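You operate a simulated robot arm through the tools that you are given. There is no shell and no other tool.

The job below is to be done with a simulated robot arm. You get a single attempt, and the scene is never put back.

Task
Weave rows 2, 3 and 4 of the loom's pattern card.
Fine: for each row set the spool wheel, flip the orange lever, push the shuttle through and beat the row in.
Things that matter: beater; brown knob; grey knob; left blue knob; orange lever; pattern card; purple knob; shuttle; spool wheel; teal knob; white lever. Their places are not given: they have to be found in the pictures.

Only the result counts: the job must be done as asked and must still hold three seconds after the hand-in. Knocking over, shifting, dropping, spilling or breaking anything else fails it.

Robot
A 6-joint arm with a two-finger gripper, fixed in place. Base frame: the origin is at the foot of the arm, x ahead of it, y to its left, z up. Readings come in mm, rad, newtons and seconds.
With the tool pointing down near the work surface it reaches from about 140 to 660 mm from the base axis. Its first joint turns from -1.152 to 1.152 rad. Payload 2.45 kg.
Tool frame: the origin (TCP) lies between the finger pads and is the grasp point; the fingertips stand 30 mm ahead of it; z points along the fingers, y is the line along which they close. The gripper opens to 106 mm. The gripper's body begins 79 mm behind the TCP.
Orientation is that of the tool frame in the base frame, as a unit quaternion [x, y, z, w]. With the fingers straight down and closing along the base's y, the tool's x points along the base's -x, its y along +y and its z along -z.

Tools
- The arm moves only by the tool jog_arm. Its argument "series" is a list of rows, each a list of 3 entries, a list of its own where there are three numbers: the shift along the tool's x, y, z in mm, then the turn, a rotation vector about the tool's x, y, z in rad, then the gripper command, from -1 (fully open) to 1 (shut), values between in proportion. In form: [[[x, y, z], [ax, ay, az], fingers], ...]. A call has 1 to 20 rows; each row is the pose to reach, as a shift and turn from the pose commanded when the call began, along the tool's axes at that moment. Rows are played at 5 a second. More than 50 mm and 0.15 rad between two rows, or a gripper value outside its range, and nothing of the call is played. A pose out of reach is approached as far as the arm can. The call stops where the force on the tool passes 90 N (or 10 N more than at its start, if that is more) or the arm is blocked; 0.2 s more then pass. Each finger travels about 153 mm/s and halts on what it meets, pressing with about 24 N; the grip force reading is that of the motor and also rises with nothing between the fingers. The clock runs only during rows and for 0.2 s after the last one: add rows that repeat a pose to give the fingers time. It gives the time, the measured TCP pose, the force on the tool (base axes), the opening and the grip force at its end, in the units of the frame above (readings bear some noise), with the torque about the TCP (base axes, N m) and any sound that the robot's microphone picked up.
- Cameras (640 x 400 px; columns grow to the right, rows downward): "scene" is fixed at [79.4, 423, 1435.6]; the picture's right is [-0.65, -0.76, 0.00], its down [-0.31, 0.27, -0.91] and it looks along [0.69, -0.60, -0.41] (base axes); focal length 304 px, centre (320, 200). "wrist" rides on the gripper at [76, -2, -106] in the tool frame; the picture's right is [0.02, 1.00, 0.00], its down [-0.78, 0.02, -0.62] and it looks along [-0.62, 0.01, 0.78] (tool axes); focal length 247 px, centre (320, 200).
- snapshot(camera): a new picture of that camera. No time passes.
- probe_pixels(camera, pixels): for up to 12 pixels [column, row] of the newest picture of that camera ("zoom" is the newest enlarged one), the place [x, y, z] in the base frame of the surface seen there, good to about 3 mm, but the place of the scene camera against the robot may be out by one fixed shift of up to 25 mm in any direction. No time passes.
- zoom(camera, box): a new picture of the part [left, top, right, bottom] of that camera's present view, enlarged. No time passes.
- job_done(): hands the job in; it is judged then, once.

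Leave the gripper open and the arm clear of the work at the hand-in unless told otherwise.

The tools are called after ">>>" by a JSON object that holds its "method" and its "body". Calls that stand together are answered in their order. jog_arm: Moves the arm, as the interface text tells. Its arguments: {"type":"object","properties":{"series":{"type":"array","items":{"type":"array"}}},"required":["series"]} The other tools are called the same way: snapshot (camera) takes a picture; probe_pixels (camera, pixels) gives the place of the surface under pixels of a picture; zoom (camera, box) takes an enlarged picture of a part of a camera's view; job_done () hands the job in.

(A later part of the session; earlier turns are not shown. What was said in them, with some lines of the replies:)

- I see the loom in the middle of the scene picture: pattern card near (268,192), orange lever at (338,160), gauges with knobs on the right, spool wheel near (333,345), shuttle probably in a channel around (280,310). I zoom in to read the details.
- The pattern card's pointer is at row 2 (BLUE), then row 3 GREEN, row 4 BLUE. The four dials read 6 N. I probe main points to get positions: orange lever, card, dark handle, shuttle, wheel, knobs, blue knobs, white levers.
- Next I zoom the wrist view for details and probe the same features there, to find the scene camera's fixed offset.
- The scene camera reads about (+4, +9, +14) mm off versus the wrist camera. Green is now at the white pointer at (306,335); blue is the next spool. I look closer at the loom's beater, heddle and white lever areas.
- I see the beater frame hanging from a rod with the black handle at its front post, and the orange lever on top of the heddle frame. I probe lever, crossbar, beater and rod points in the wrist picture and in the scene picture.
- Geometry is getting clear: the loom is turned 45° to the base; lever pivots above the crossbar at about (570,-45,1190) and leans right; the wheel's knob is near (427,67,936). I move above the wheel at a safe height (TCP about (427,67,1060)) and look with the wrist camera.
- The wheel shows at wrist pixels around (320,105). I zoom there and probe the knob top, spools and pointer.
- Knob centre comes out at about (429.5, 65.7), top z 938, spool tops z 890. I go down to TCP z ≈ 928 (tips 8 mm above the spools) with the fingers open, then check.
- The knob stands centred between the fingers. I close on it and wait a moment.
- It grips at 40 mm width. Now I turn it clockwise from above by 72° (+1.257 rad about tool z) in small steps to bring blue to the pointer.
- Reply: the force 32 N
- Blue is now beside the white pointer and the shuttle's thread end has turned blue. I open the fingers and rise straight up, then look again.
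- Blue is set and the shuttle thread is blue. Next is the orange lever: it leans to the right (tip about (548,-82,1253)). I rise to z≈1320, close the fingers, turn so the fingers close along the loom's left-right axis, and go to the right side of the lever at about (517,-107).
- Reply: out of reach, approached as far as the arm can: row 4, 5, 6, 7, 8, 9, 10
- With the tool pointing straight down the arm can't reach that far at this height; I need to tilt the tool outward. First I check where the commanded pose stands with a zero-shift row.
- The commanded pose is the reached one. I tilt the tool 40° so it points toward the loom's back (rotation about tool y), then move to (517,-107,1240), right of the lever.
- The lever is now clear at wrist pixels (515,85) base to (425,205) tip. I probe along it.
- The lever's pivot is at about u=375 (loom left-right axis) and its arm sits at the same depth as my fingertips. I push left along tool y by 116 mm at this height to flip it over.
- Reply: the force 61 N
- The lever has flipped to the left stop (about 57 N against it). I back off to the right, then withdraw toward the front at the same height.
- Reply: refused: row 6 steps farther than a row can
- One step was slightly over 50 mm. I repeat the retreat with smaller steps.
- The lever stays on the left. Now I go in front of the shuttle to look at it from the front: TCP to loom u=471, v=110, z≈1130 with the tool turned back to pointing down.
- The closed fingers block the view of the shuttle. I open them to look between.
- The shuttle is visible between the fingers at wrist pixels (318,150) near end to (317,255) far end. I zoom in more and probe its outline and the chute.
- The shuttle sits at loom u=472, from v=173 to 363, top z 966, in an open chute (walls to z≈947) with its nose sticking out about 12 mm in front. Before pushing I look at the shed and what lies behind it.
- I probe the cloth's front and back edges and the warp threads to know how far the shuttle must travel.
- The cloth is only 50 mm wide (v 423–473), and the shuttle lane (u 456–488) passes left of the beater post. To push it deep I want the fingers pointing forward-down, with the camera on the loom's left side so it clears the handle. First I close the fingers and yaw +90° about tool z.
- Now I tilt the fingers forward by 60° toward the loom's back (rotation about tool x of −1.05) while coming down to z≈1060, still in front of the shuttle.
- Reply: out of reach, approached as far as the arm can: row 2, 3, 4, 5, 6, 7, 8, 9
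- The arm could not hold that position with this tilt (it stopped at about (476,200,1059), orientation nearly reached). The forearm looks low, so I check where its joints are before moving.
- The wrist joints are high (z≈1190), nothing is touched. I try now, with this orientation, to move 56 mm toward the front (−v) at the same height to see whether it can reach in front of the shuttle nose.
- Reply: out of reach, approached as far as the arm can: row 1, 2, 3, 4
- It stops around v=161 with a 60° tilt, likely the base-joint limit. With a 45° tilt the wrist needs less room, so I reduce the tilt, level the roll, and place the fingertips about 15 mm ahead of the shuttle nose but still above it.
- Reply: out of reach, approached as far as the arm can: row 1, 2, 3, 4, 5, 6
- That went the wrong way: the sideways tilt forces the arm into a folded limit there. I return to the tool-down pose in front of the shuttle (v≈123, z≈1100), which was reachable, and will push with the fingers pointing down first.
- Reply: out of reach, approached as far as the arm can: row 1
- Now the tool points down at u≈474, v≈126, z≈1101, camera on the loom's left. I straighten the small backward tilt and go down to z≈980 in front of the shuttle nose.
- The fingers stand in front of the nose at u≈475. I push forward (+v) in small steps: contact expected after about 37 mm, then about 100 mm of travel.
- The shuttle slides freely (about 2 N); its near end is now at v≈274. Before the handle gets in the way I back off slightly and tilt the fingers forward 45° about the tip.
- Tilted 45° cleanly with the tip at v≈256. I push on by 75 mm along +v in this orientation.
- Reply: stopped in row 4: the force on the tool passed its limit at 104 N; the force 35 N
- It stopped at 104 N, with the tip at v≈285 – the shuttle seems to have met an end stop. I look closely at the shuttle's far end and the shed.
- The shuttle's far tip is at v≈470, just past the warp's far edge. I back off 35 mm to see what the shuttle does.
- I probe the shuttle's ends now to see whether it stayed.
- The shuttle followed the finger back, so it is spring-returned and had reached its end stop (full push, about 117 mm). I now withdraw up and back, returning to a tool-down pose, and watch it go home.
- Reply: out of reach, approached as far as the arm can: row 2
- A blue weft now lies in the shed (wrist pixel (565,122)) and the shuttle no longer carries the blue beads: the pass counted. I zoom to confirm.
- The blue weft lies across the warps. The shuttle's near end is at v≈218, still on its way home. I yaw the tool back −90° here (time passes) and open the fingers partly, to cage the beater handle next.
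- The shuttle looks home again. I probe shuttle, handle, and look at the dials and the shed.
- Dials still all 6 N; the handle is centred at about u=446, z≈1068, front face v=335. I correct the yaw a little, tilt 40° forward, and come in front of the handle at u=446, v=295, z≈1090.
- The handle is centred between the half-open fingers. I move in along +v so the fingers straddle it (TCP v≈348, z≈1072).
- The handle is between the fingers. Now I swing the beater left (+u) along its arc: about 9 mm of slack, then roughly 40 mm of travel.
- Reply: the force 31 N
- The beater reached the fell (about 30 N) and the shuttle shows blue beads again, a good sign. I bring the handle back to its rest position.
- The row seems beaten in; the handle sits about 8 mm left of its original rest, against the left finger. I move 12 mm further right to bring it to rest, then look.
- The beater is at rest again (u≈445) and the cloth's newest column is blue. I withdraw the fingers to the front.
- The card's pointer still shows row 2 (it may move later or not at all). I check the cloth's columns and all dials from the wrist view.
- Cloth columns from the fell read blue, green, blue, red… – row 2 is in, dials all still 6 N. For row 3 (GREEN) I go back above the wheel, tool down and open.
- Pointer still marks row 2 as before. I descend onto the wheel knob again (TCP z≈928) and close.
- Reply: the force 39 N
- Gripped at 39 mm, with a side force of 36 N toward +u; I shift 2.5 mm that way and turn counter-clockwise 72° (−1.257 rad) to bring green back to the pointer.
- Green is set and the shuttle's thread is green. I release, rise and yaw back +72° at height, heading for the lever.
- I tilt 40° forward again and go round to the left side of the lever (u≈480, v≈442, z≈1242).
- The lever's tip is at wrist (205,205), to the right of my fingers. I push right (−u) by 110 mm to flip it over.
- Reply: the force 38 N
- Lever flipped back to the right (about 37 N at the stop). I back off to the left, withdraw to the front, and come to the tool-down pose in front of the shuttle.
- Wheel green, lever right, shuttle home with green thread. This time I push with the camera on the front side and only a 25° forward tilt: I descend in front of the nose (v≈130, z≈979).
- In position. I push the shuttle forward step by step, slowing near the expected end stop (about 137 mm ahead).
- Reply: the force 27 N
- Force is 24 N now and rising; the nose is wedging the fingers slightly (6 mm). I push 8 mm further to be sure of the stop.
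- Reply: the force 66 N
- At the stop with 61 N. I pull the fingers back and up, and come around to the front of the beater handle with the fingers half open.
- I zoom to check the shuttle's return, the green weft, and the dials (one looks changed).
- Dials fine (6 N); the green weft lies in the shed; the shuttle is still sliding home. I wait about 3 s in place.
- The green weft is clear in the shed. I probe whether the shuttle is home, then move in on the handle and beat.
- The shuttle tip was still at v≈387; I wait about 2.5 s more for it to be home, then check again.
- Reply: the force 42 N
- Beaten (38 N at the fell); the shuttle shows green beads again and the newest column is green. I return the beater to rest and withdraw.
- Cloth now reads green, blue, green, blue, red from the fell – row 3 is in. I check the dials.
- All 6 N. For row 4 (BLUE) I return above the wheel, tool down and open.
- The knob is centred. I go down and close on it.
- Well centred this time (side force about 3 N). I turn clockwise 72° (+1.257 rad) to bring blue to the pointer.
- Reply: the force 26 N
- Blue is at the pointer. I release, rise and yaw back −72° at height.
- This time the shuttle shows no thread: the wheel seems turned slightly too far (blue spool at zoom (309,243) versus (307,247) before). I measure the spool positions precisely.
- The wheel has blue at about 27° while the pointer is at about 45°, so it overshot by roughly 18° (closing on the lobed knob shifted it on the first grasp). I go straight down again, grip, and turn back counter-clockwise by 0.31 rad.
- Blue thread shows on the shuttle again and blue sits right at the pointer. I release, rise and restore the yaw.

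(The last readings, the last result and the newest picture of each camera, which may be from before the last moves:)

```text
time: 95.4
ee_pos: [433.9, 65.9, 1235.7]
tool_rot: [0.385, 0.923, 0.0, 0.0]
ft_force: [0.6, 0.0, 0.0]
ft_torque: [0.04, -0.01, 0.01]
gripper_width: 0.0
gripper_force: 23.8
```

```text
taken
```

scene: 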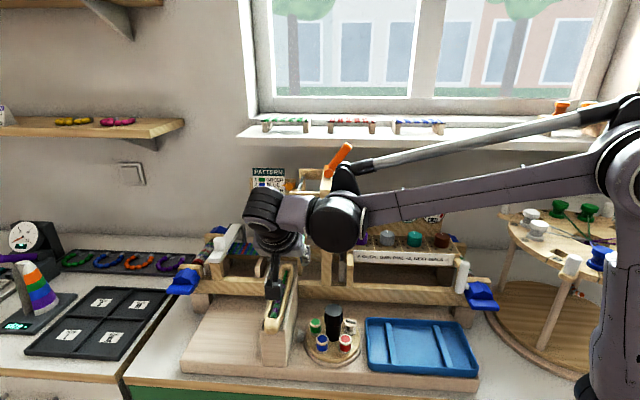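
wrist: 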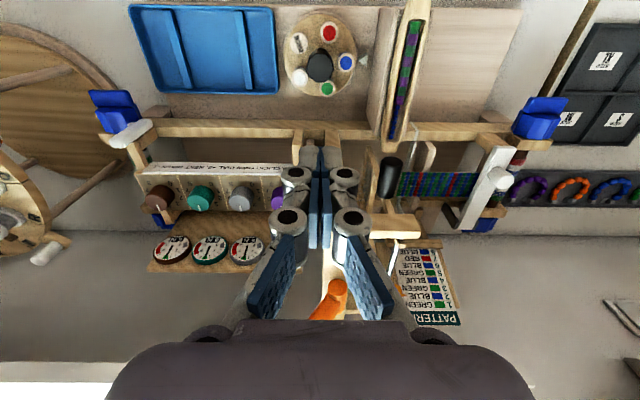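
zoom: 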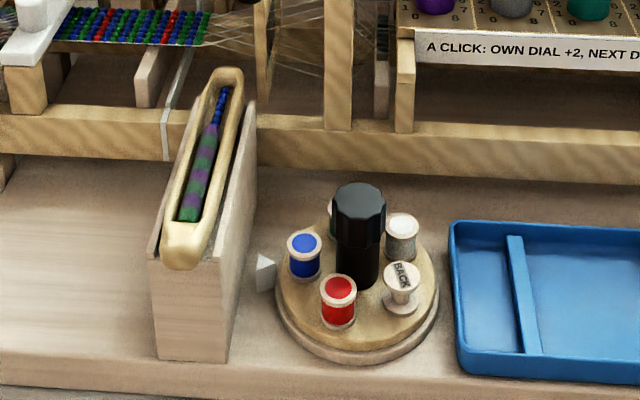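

Blue is set. I check the dials again, since they are visible in the scene view now.

>>> {"method": "zoom", "body": {"camera": "scene", "box": [340, 185, 480, 275]}}

>>> {"method": "zoom", "body": {"camera": "wrist", "box": [130, 150, 290, 280]}}

>>> {"method": "zoom", "body": {"camera": "scene", "box": [230, 130, 360, 300]}}

```text
4.44 times, centred on (410, 230) of scene
```

zoom: 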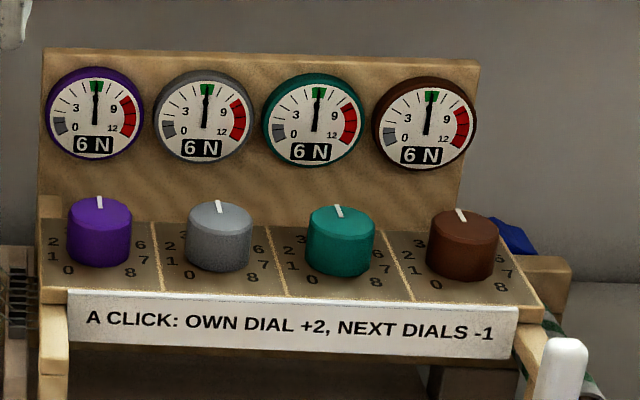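

```text
3.08 times, centred on (210, 215) of wrist
```

zoom: 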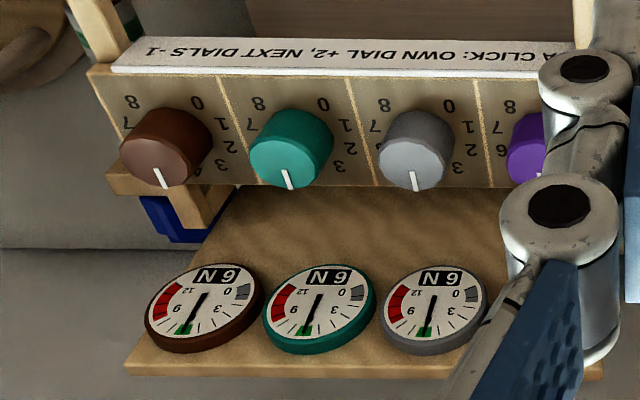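

```text
2.35 times, centred on (295, 215) of scene
```

zoom: 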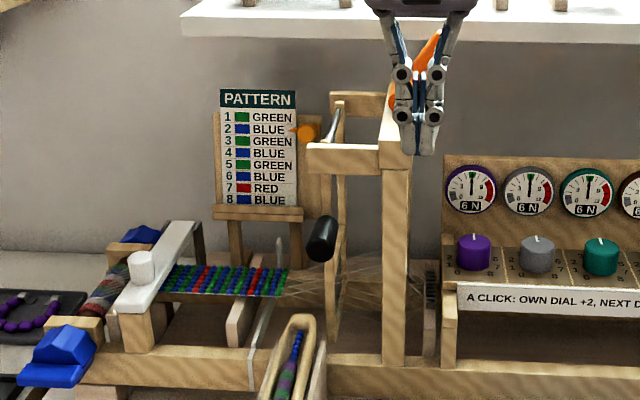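

All 6 N. Now the lever (leaning right again): I tilt 40° and go to its right side (u≈278, v≈442, z≈1241).

>>> {"method": "jog_arm", "body": {"series": [[[-14, -15, -1], [0, -0.14, 0], 1], [[-28, -30, -2], [0, -0.28, 0], 1], [[-42, -45, -3], [0, -0.42, 0], 1], [[-57, -60, -4], [0, -0.56, 0], 1], [[-72, -75, -5], [0, -0.7, 0], 1], [[-110, -75, -5], [0, -0.7, 0], 1], [[-148, -75, -5], [0, -0.7, 0], 1], [[-182, -75, -5], [0, -0.7, 0], 1], [[-182, -75, -5], [0, -0.7, 0], 1]]}}

>>> {"method": "snapshot", "body": {"camera": "wrist"}}

```text
time: 97.4
ee_pos: [509.7, -116.3, 1240.9]
tool_rot: [0.362, 0.866, -0.132, 0.318]
ft_force: [0.1, -0.9, -0.1]
ft_torque: [0.0, -0.02, -0.03]
gripper_width: 0.2
gripper_force: 23.9
```

```text
taken
```

wrist: 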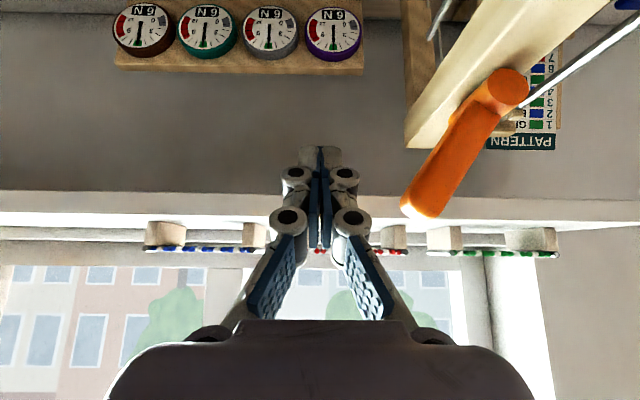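

In place right of the lever. I push left by 110 mm to flip it.

>>> {"method": "jog_arm", "body": {"series": [[[0, 20, 0], [0, 0, 0], 1], [[0, 40, 0], [0, 0, 0], 1], [[0, 55, 0], [0, 0, 0], 1], [[0, 70, 0], [0, 0, 0], 1], [[0, 85, 0], [0, 0, 0], 1], [[0, 100, 0], [0, 0, 0], 1], [[0, 110, 0], [0, 0, 0], 1], [[0, 110, 0], [0, 0, 0], 1]]}}

>>> {"method": "snapshot", "body": {"camera": "wrist"}}

>>> {"method": "snapshot", "body": {"camera": "scene"}}

```text
time: 99.2
ee_pos: [579.3, -46.6, 1243.4]
tool_rot: [0.368, 0.864, -0.144, 0.311]
ft_force: [-48.3, -29.0, 20.5]
ft_torque: [-0.71, 0.99, -0.28]
gripper_width: 0.0
gripper_force: 23.8
```

```text
taken
```

wrist: 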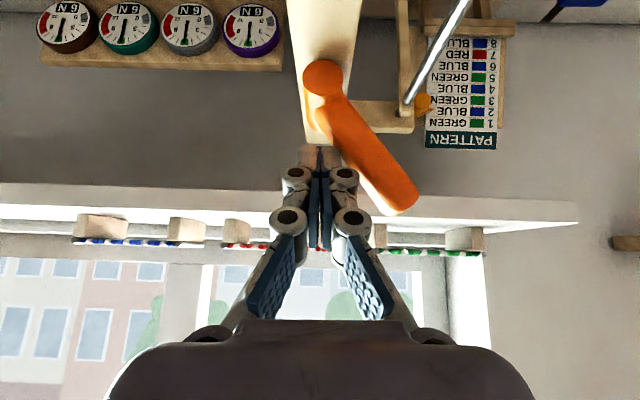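

```text
taken
```

scene: 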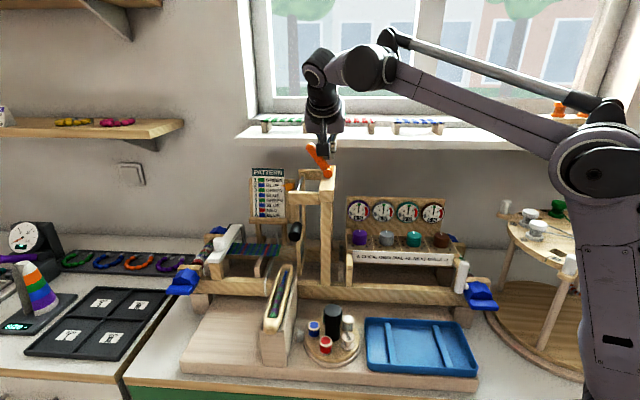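

Lever is at the left stop. I back off right, withdraw to the front, and return to the tool-down pose in front of the shuttle.

>>> {"method": "jog_arm", "body": {"series": [[[0, -15, 0], [0, 0, 0], 1], [[0, -35, 0], [0, 0, 0], 1], [[0, -50, 0], [0, 0, 0], 1], [[36, -50, -30], [0, 0, 0], 1], [[73, -50, -61], [0, 0, 0], 1], [[109, -50, -91], [0, 0, 0], 1], [[145, -50, -122], [0, 0, 0], 1], [[181, -23, -118], [0, 0.14, 0], 1], [[218, 4, -115], [0, 0.28, 0], 1], [[254, 32, -111], [0, 0.42, 0], 1], [[290, 59, -107], [0, 0.56, 0], 1], [[326.9, 86, -103.9], [0, 0.7, 0], 1], [[326.9, 86, -103.9], [0, 0.7, 0], 1]]}}

>>> {"method": "snapshot", "body": {"camera": "scene"}}

>>> {"method": "zoom", "body": {"camera": "scene", "box": [220, 130, 400, 380]}}

```text
time: 102.0
ee_pos: [425.5, 250.1, 1112.1]
tool_rot: [0.385, 0.923, 0.001, -0.001]
ft_force: [0.2, -0.3, -0.7]
ft_torque: [-0.01, 0.0, 0.02]
gripper_width: 0.0
gripper_force: 24.3
```

```text
taken
```

scene: 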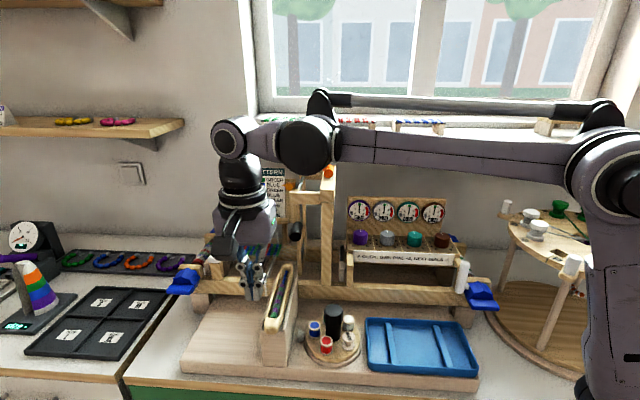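

```text
1.60 times, centred on (310, 255) of scene
```

zoom: 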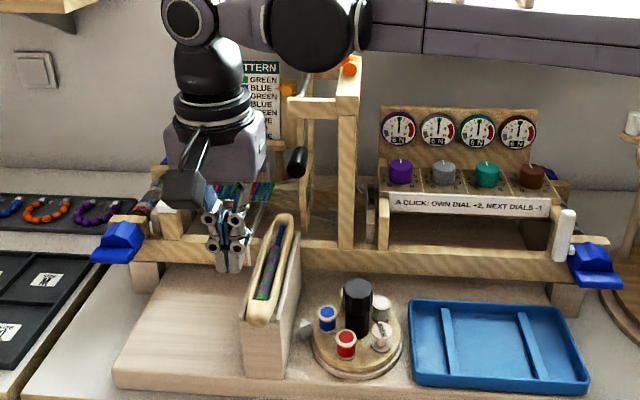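

Blue thread on the shuttle, lever left. I descend in front of the nose with a 25° tilt (u≈472, v≈130, z≈979).

>>> {"method": "jog_arm", "body": {"series": [[[-1, -1, 33], [0, -0.11, 0], 1], [[-3, -2, 66], [0, -0.22, 0], 1], [[-4, -3, 99], [0, -0.33, 0], 1], [[-6, -4.5, 133], [0, -0.436, 0], 1], [[-6, -4.5, 133], [0, -0.436, 0], 1]]}}

>>> {"method": "snapshot", "body": {"camera": "wrist"}}

```text
time: 103.2
ee_pos: [425.8, 241.7, 978.3]
tool_rot: [0.376, 0.901, -0.083, 0.2]
ft_force: [0.4, 0.6, 0.2]
ft_torque: [0.01, -0.01, 0.01]
gripper_width: 0.0
gripper_force: 23.7
```

```text
taken
```

wrist: 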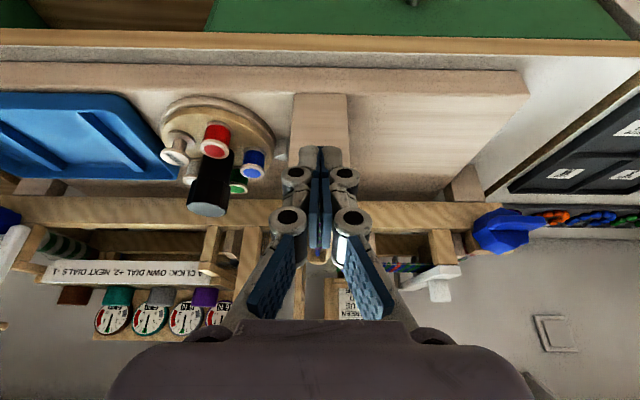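

Same start pose as last time. I push the shuttle through to its stop, as before.

>>> {"method": "jog_arm", "body": {"series": [[[-18.1, 0, 8.5], [0, 0, 0], 1], [[-36.3, 0, 16.9], [0, 0, 0], 1], [[-54.4, 0, 25.4], [0, 0, 0], 1], [[-68, 0, 31.8], [0, 0, 0], 1], [[-81.6, 0, 38.1], [0, 0, 0], 1], [[-95.2, 0, 44.5], [0, 0, 0], 1], [[-104.2, 0, 48.7], [0, 0, 0], 1], [[-111.5, 0, 52.1], [0, 0, 0], 1], [[-117.8, 0, 55.1], [0, 0, 0], 1], [[-123.3, 0, 57.6], [0, 0, 0], 1], [[-126.9, 0, 59.3], [0, 0, 0], 1], [[-130.5, 0, 61], [0, 0, 0], 1], [[-134.2, 0, 62.7], [0, 0, 0], 1], [[-134.2, 0, 62.7], [0, 0, 0], 1]]}}

>>> {"method": "zoom", "body": {"camera": "scene", "box": [220, 170, 370, 340]}}

```text
time: 106.2
ee_pos: [521.9, 144.1, 977.8]
tool_rot: [0.373, 0.904, -0.082, 0.191]
ft_force: [-54.6, 34.6, 28.1]
ft_torque: [0.32, 0.68, -0.23]
gripper_width: 6.0
gripper_force: 28.4
```

```text
2.35 times, centred on (295, 255) of scene
```

zoom: 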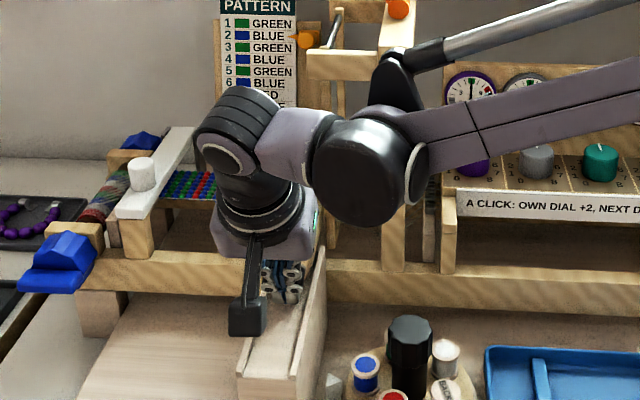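

The shuttle is at its stop (about 65 N, as before). I pull back and up and go to the front of the beater handle with half-open fingers.

>>> {"method": "jog_arm", "body": {"series": [[[22.7, 0, -10.6], [0, 0, 0], 1], [[49.9, 0, -23.3], [0, 0, 0], 1], [[50.8, 0, -56.8], [0, 0, 0], 1], [[31.7, 0, -97.6], [0, 0, 0], 1], [[-10.7, -10, -117.5], [0, 0, 0], 0.15], [[-42.5, -27, -102.7], [0, -0.131, 0], 0.15], [[-71.5, -27, -89.2], [0, -0.262, 0], 0.15], [[-71.5, -27, -89.2], [0, -0.262, 0], 0.15], [[-71.5, -27, -89.2], [0, -0.262, 0], 0.15], [[-71.5, -27, -89.2], [0, -0.262, 0], 0.15], [[-71.5, -27, -89.2], [0, -0.262, 0], 0.15], [[-71.5, -27, -89.2], [0, -0.262, 0], 0.15], [[-71.5, -27, -89.2], [0, -0.262, 0], 0.15], [[-71.5, -27, -89.2], [0, -0.262, 0], 0.15], [[-71.5, -27, -89.2], [0, -0.262, 0], 0.15], [[-71.5, -27, -89.2], [0, -0.262, 0], 0.15], [[-71.5, -27, -89.2], [0, -0.262, 0], 0.15], [[-71.5, -27, -89.2], [0, -0.262, 0], 0.15]]}}

>>> {"method": "snapshot", "body": {"camera": "wrist"}}

>>> {"method": "zoom", "body": {"camera": "wrist", "box": [250, 0, 460, 160]}}

```text
time: 110.0
ee_pos: [527.6, 96.4, 1088.0]
tool_rot: [0.362, 0.867, -0.132, 0.315]
ft_force: [0.3, 0.0, 0.0]
ft_torque: [-0.04, -0.02, -0.02]
gripper_width: 45.1
gripper_force: 0.1
```

```text
taken
```

wrist: 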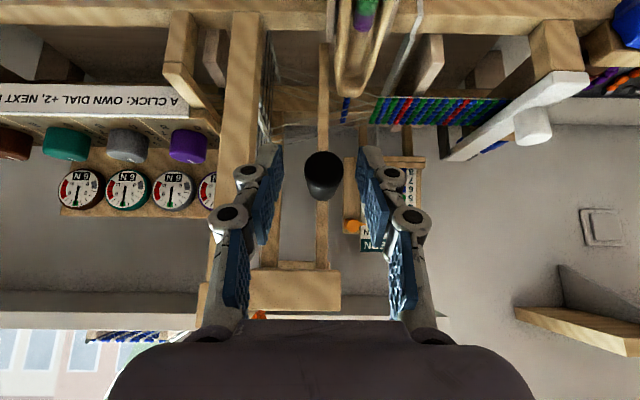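

```text
2.50 times, centred on (355, 80) of wrist
```

zoom: 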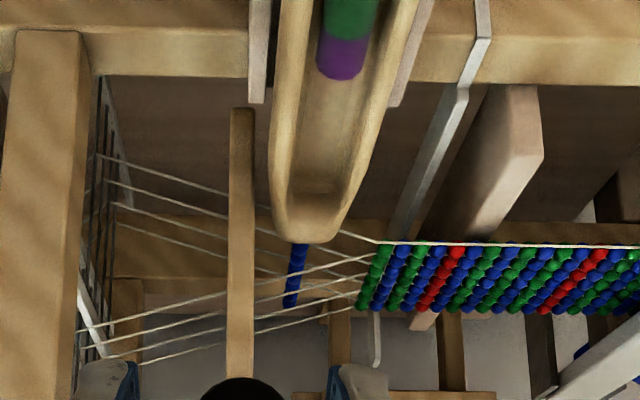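

The blue weft lies in the shed; the shuttle is sliding home. I move in over the handle and wait about 3 s more.

>>> {"method": "jog_arm", "body": {"series": [[[-7, 1, 13], [0, 0, 0], 0.15], [[-15, 2, 26], [0, 0, 0], 0.15], [[-23.3, 2, 39.1], [0, 0, 0], 0.15], [[-23.3, 2, 39.1], [0, 0, 0], 0.15], [[-23.3, 2, 39.1], [0, 0, 0], 0.15], [[-23.3, 2, 39.1], [0, 0, 0], 0.15], [[-23.3, 2, 39.1], [0, 0, 0], 0.15], [[-23.3, 2, 39.1], [0, 0, 0], 0.15], [[-23.3, 2, 39.1], [0, 0, 0], 0.15], [[-23.3, 2, 39.1], [0, 0, 0], 0.15], [[-23.3, 2, 39.1], [0, 0, 0], 0.15], [[-23.3, 2, 39.1], [0, 0, 0], 0.15], [[-23.3, 2, 39.1], [0, 0, 0], 0.15], [[-23.3, 2, 39.1], [0, 0, 0], 0.15], [[-23.3, 2, 39.1], [0, 0, 0], 0.15], [[-23.3, 2, 39.1], [0, 0, 0], 0.15], [[-23.3, 2, 39.1], [0, 0, 0], 0.15], [[-23.3, 2, 39.1], [0, 0, 0], 0.15]]}}

>>> {"method": "snapshot", "body": {"camera": "wrist"}}

>>> {"method": "zoom", "body": {"camera": "wrist", "box": [230, 0, 430, 150]}}

```text
time: 113.8
ee_pos: [560.1, 67.6, 1074.1]
tool_rot: [0.362, 0.867, -0.131, 0.316]
ft_force: [-0.1, -0.8, 0.4]
ft_torque: [0.02, 0.01, -0.03]
gripper_width: 45.0
gripper_force: 0.1
```

```text
taken
```

wrist: 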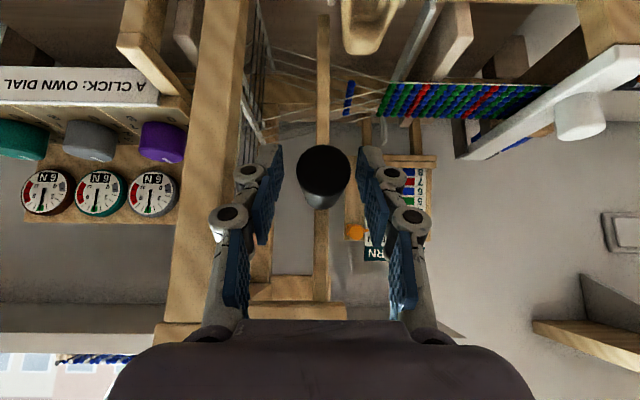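

```text
2.67 times, centred on (330, 75) of wrist
```

zoom: 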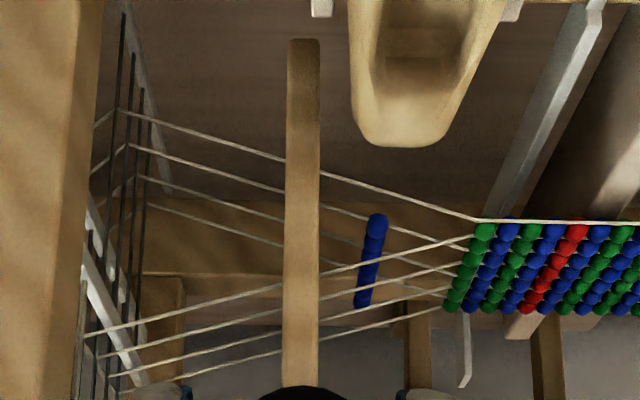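

Shuttle is home and the blue weft is ready. I beat it in.

>>> {"method": "jog_arm", "body": {"series": [[[0, 9, 0], [0, 0, 0], 0.15], [[-0.5, 18, -0.5], [0, 0, 0], 0.15], [[-1.3, 27, -1.5], [0, 0, 0], 0.15], [[-2.5, 36, -3], [0, 0, 0], 0.15], [[-4, 43, -5], [0, 0, 0], 0.15], [[-4.5, 48, -5.4], [0, 0, 0], 0.15], [[-4.5, 50, -5.4], [0, 0, 0], 0.15]]}}

>>> {"method": "snapshot", "body": {"camera": "wrist"}}

>>> {"method": "zoom", "body": {"camera": "scene", "box": [200, 140, 370, 330]}}

```text
time: 115.4
ee_pos: [592.3, 95.9, 1082.9]
tool_rot: [0.367, 0.866, -0.139, 0.31]
ft_force: [-27.9, -38.0, -21.0]
ft_torque: [-0.1, -0.34, 0.55]
gripper_width: 69.3
gripper_force: 18.6
```

```text
taken
```

wrist: 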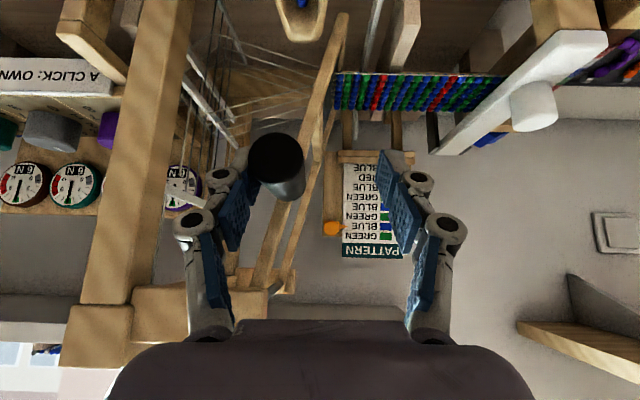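

```text
2.11 times, centred on (285, 235) of scene
```

zoom: 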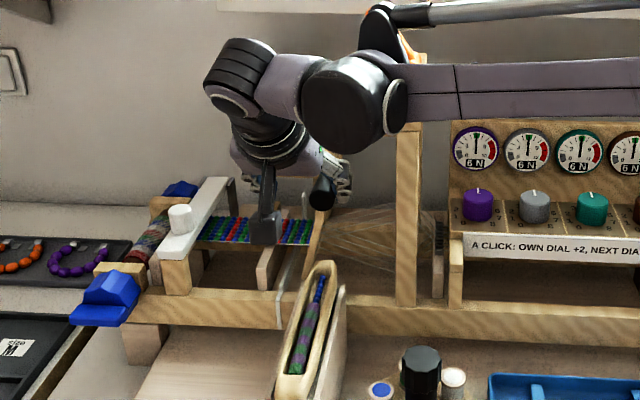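

Row 4 is beaten in (52 N, shuttle re-threaded blue). I return the beater to rest and withdraw.

>>> {"method": "jog_arm", "body": {"series": [[[0.5, -9, 0.5], [0, 0, 0], 0.15], [[2, -18, 2.4], [0, 0, 0], 0.15], [[3.2, -27, 4], [0, 0, 0], 0.15], [[4, -36, 5], [0, 0, 0], 0.15], [[4.5, -44, 5.4], [0, 0, 0], 0.15], [[4.5, -52, 5.4], [0, 0, 0], 0.15], [[4.5, -60, 5.4], [0, 0, 0], 0.15], [[4.5, -60, 5.4], [0, 0, 0], 0.15], [[4.5, -51, 5.4], [0, 0, 0], 0.15], [[27.5, -51, -13.9], [0, 0, 0], 0.15], [[50.5, -51, -33.2], [0, 0, 0], 0.15], [[75, -51, -53.8], [0, 0, 0], 0.15], [[75, -51, -53.8], [0, 0, 0], 0.15]]}}

>>> {"method": "snapshot", "body": {"camera": "wrist"}}

>>> {"method": "zoom", "body": {"camera": "wrist", "box": [340, 90, 500, 190]}}

>>> {"method": "zoom", "body": {"camera": "wrist", "box": [20, 120, 270, 240]}}

```text
time: 118.2
ee_pos: [494.2, 133.1, 1076.0]
tool_rot: [0.362, 0.867, -0.131, 0.316]
ft_force: [0.2, 0.3, 0.3]
ft_torque: [-0.01, -0.02, 0.05]
gripper_width: 45.2
gripper_force: 0.1
```

```text
taken
```

wrist: 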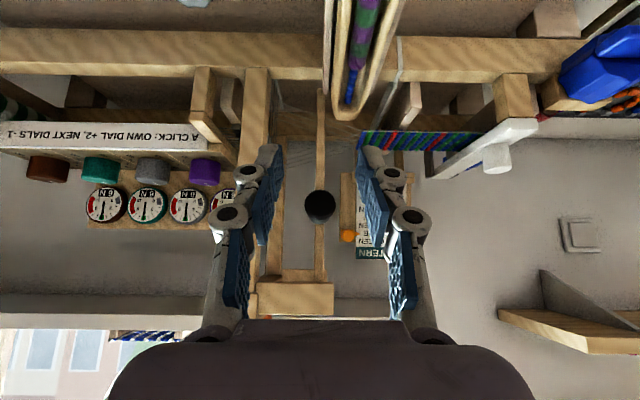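

```text
4.00 times, centred on (420, 140) of wrist
```

zoom: 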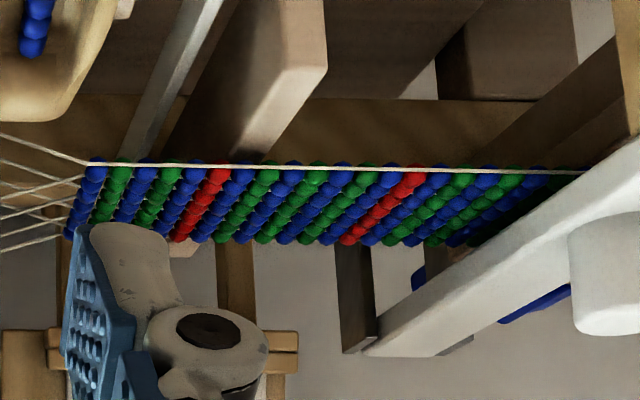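

```text
2.56 times, centred on (145, 180) of wrist
```

zoom: 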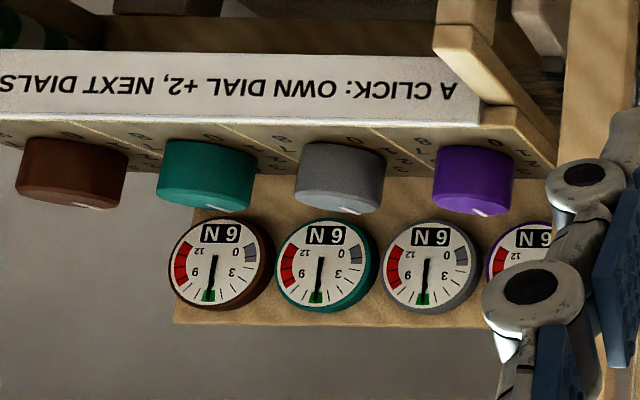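

The cloth from the fell reads blue, green, blue, green, blue, red – rows 4, 3, 2 on top of row 1. Dials are all at 6 N. I open the gripper and rise clear of the loom.

>>> {"method": "jog_arm", "body": {"series": [[[-20, -12, -30], [0, 0.14, 0], -1], [[-40, -24, -60], [0, 0.28, 0], -1], [[-60, -36, -90], [0, 0.42, 0], -1], [[-80, -48, -120], [0, 0.56, 0], -1], [[-100.6, -60, -150.9], [0, 0.7, 0], -1], [[-100.6, -60, -150.9], [0, 0.7, 0], -1], [[-100.6, -60, -150.9], [0, 0.7, 0], -1]]}}

>>> {"method": "snapshot", "body": {"camera": "scene"}}

>>> {"method": "snapshot", "body": {"camera": "wrist"}}

>>> {"method": "zoom", "body": {"camera": "scene", "box": [160, 130, 380, 380]}}

```text
time: 119.8
ee_pos: [438.7, 105.0, 1255.6]
tool_rot: [0.385, 0.923, 0.0, -0.002]
ft_force: [-0.3, 0.4, 0.7]
ft_torque: [0.0, -0.03, 0.0]
gripper_width: 106.0
gripper_force: 0.0
```

```text
taken
```

scene: 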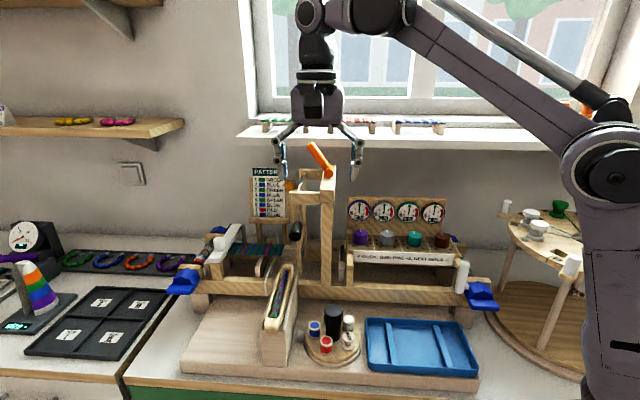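

```text
taken
```

wrist: 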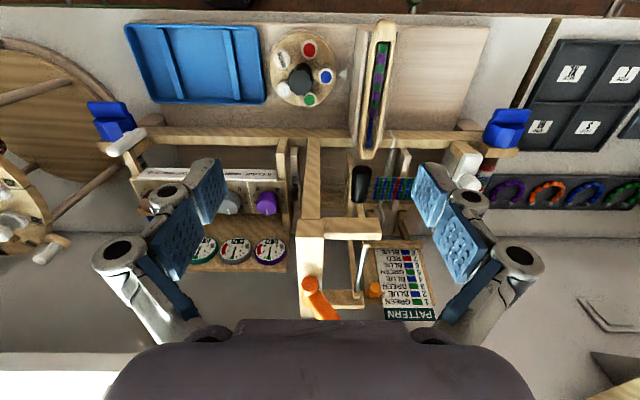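

```text
1.60 times, centred on (270, 255) of scene
```

zoom: 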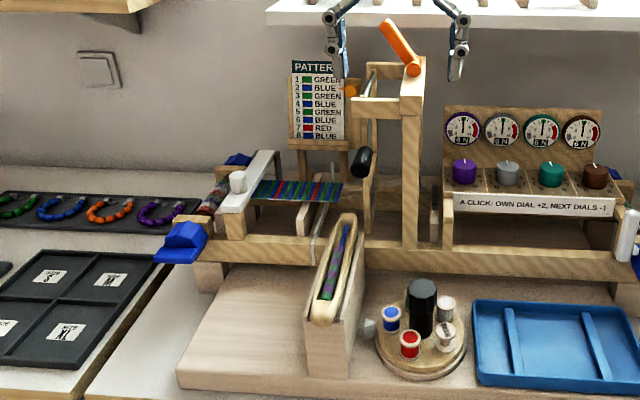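

Everything stands as before, the three new rows (blue, green, blue) are in the cloth, the gripper is open and clear above the front of the loom. I hand the job in.

>>> {"method": "job_done", "body": {}}

```text
The job is handed in.
```

Rows 2 (blue), 3 (green) and 4 (blue) are woven and beaten in, and I've handed the job in. I haven't been told the verdict.

- **Cloth:** the last wrist pictures show the columns from the newest edge as blue, green, blue, green, blue, red, which matches the card.
- **Row 4 colour:** my first turn of the spool wheel went about 18° too far and the shuttle showed no thread. I turned it back until the blue thread appeared, then flipped the lever and pushed the shuttle.
- **Card pointer:** it still points at row 2, as it did at the start. It never moved as rows went in, and I left it alone.
- **Dials and surroundings:** all four dials still read 6 N, so I never touched the knobs. Nothing else looked shifted or knocked in the final pictures.
- **Hand-in state:** the beater is at rest and the shuttle is back in its chute. The gripper is open and clear above the front of the loom.
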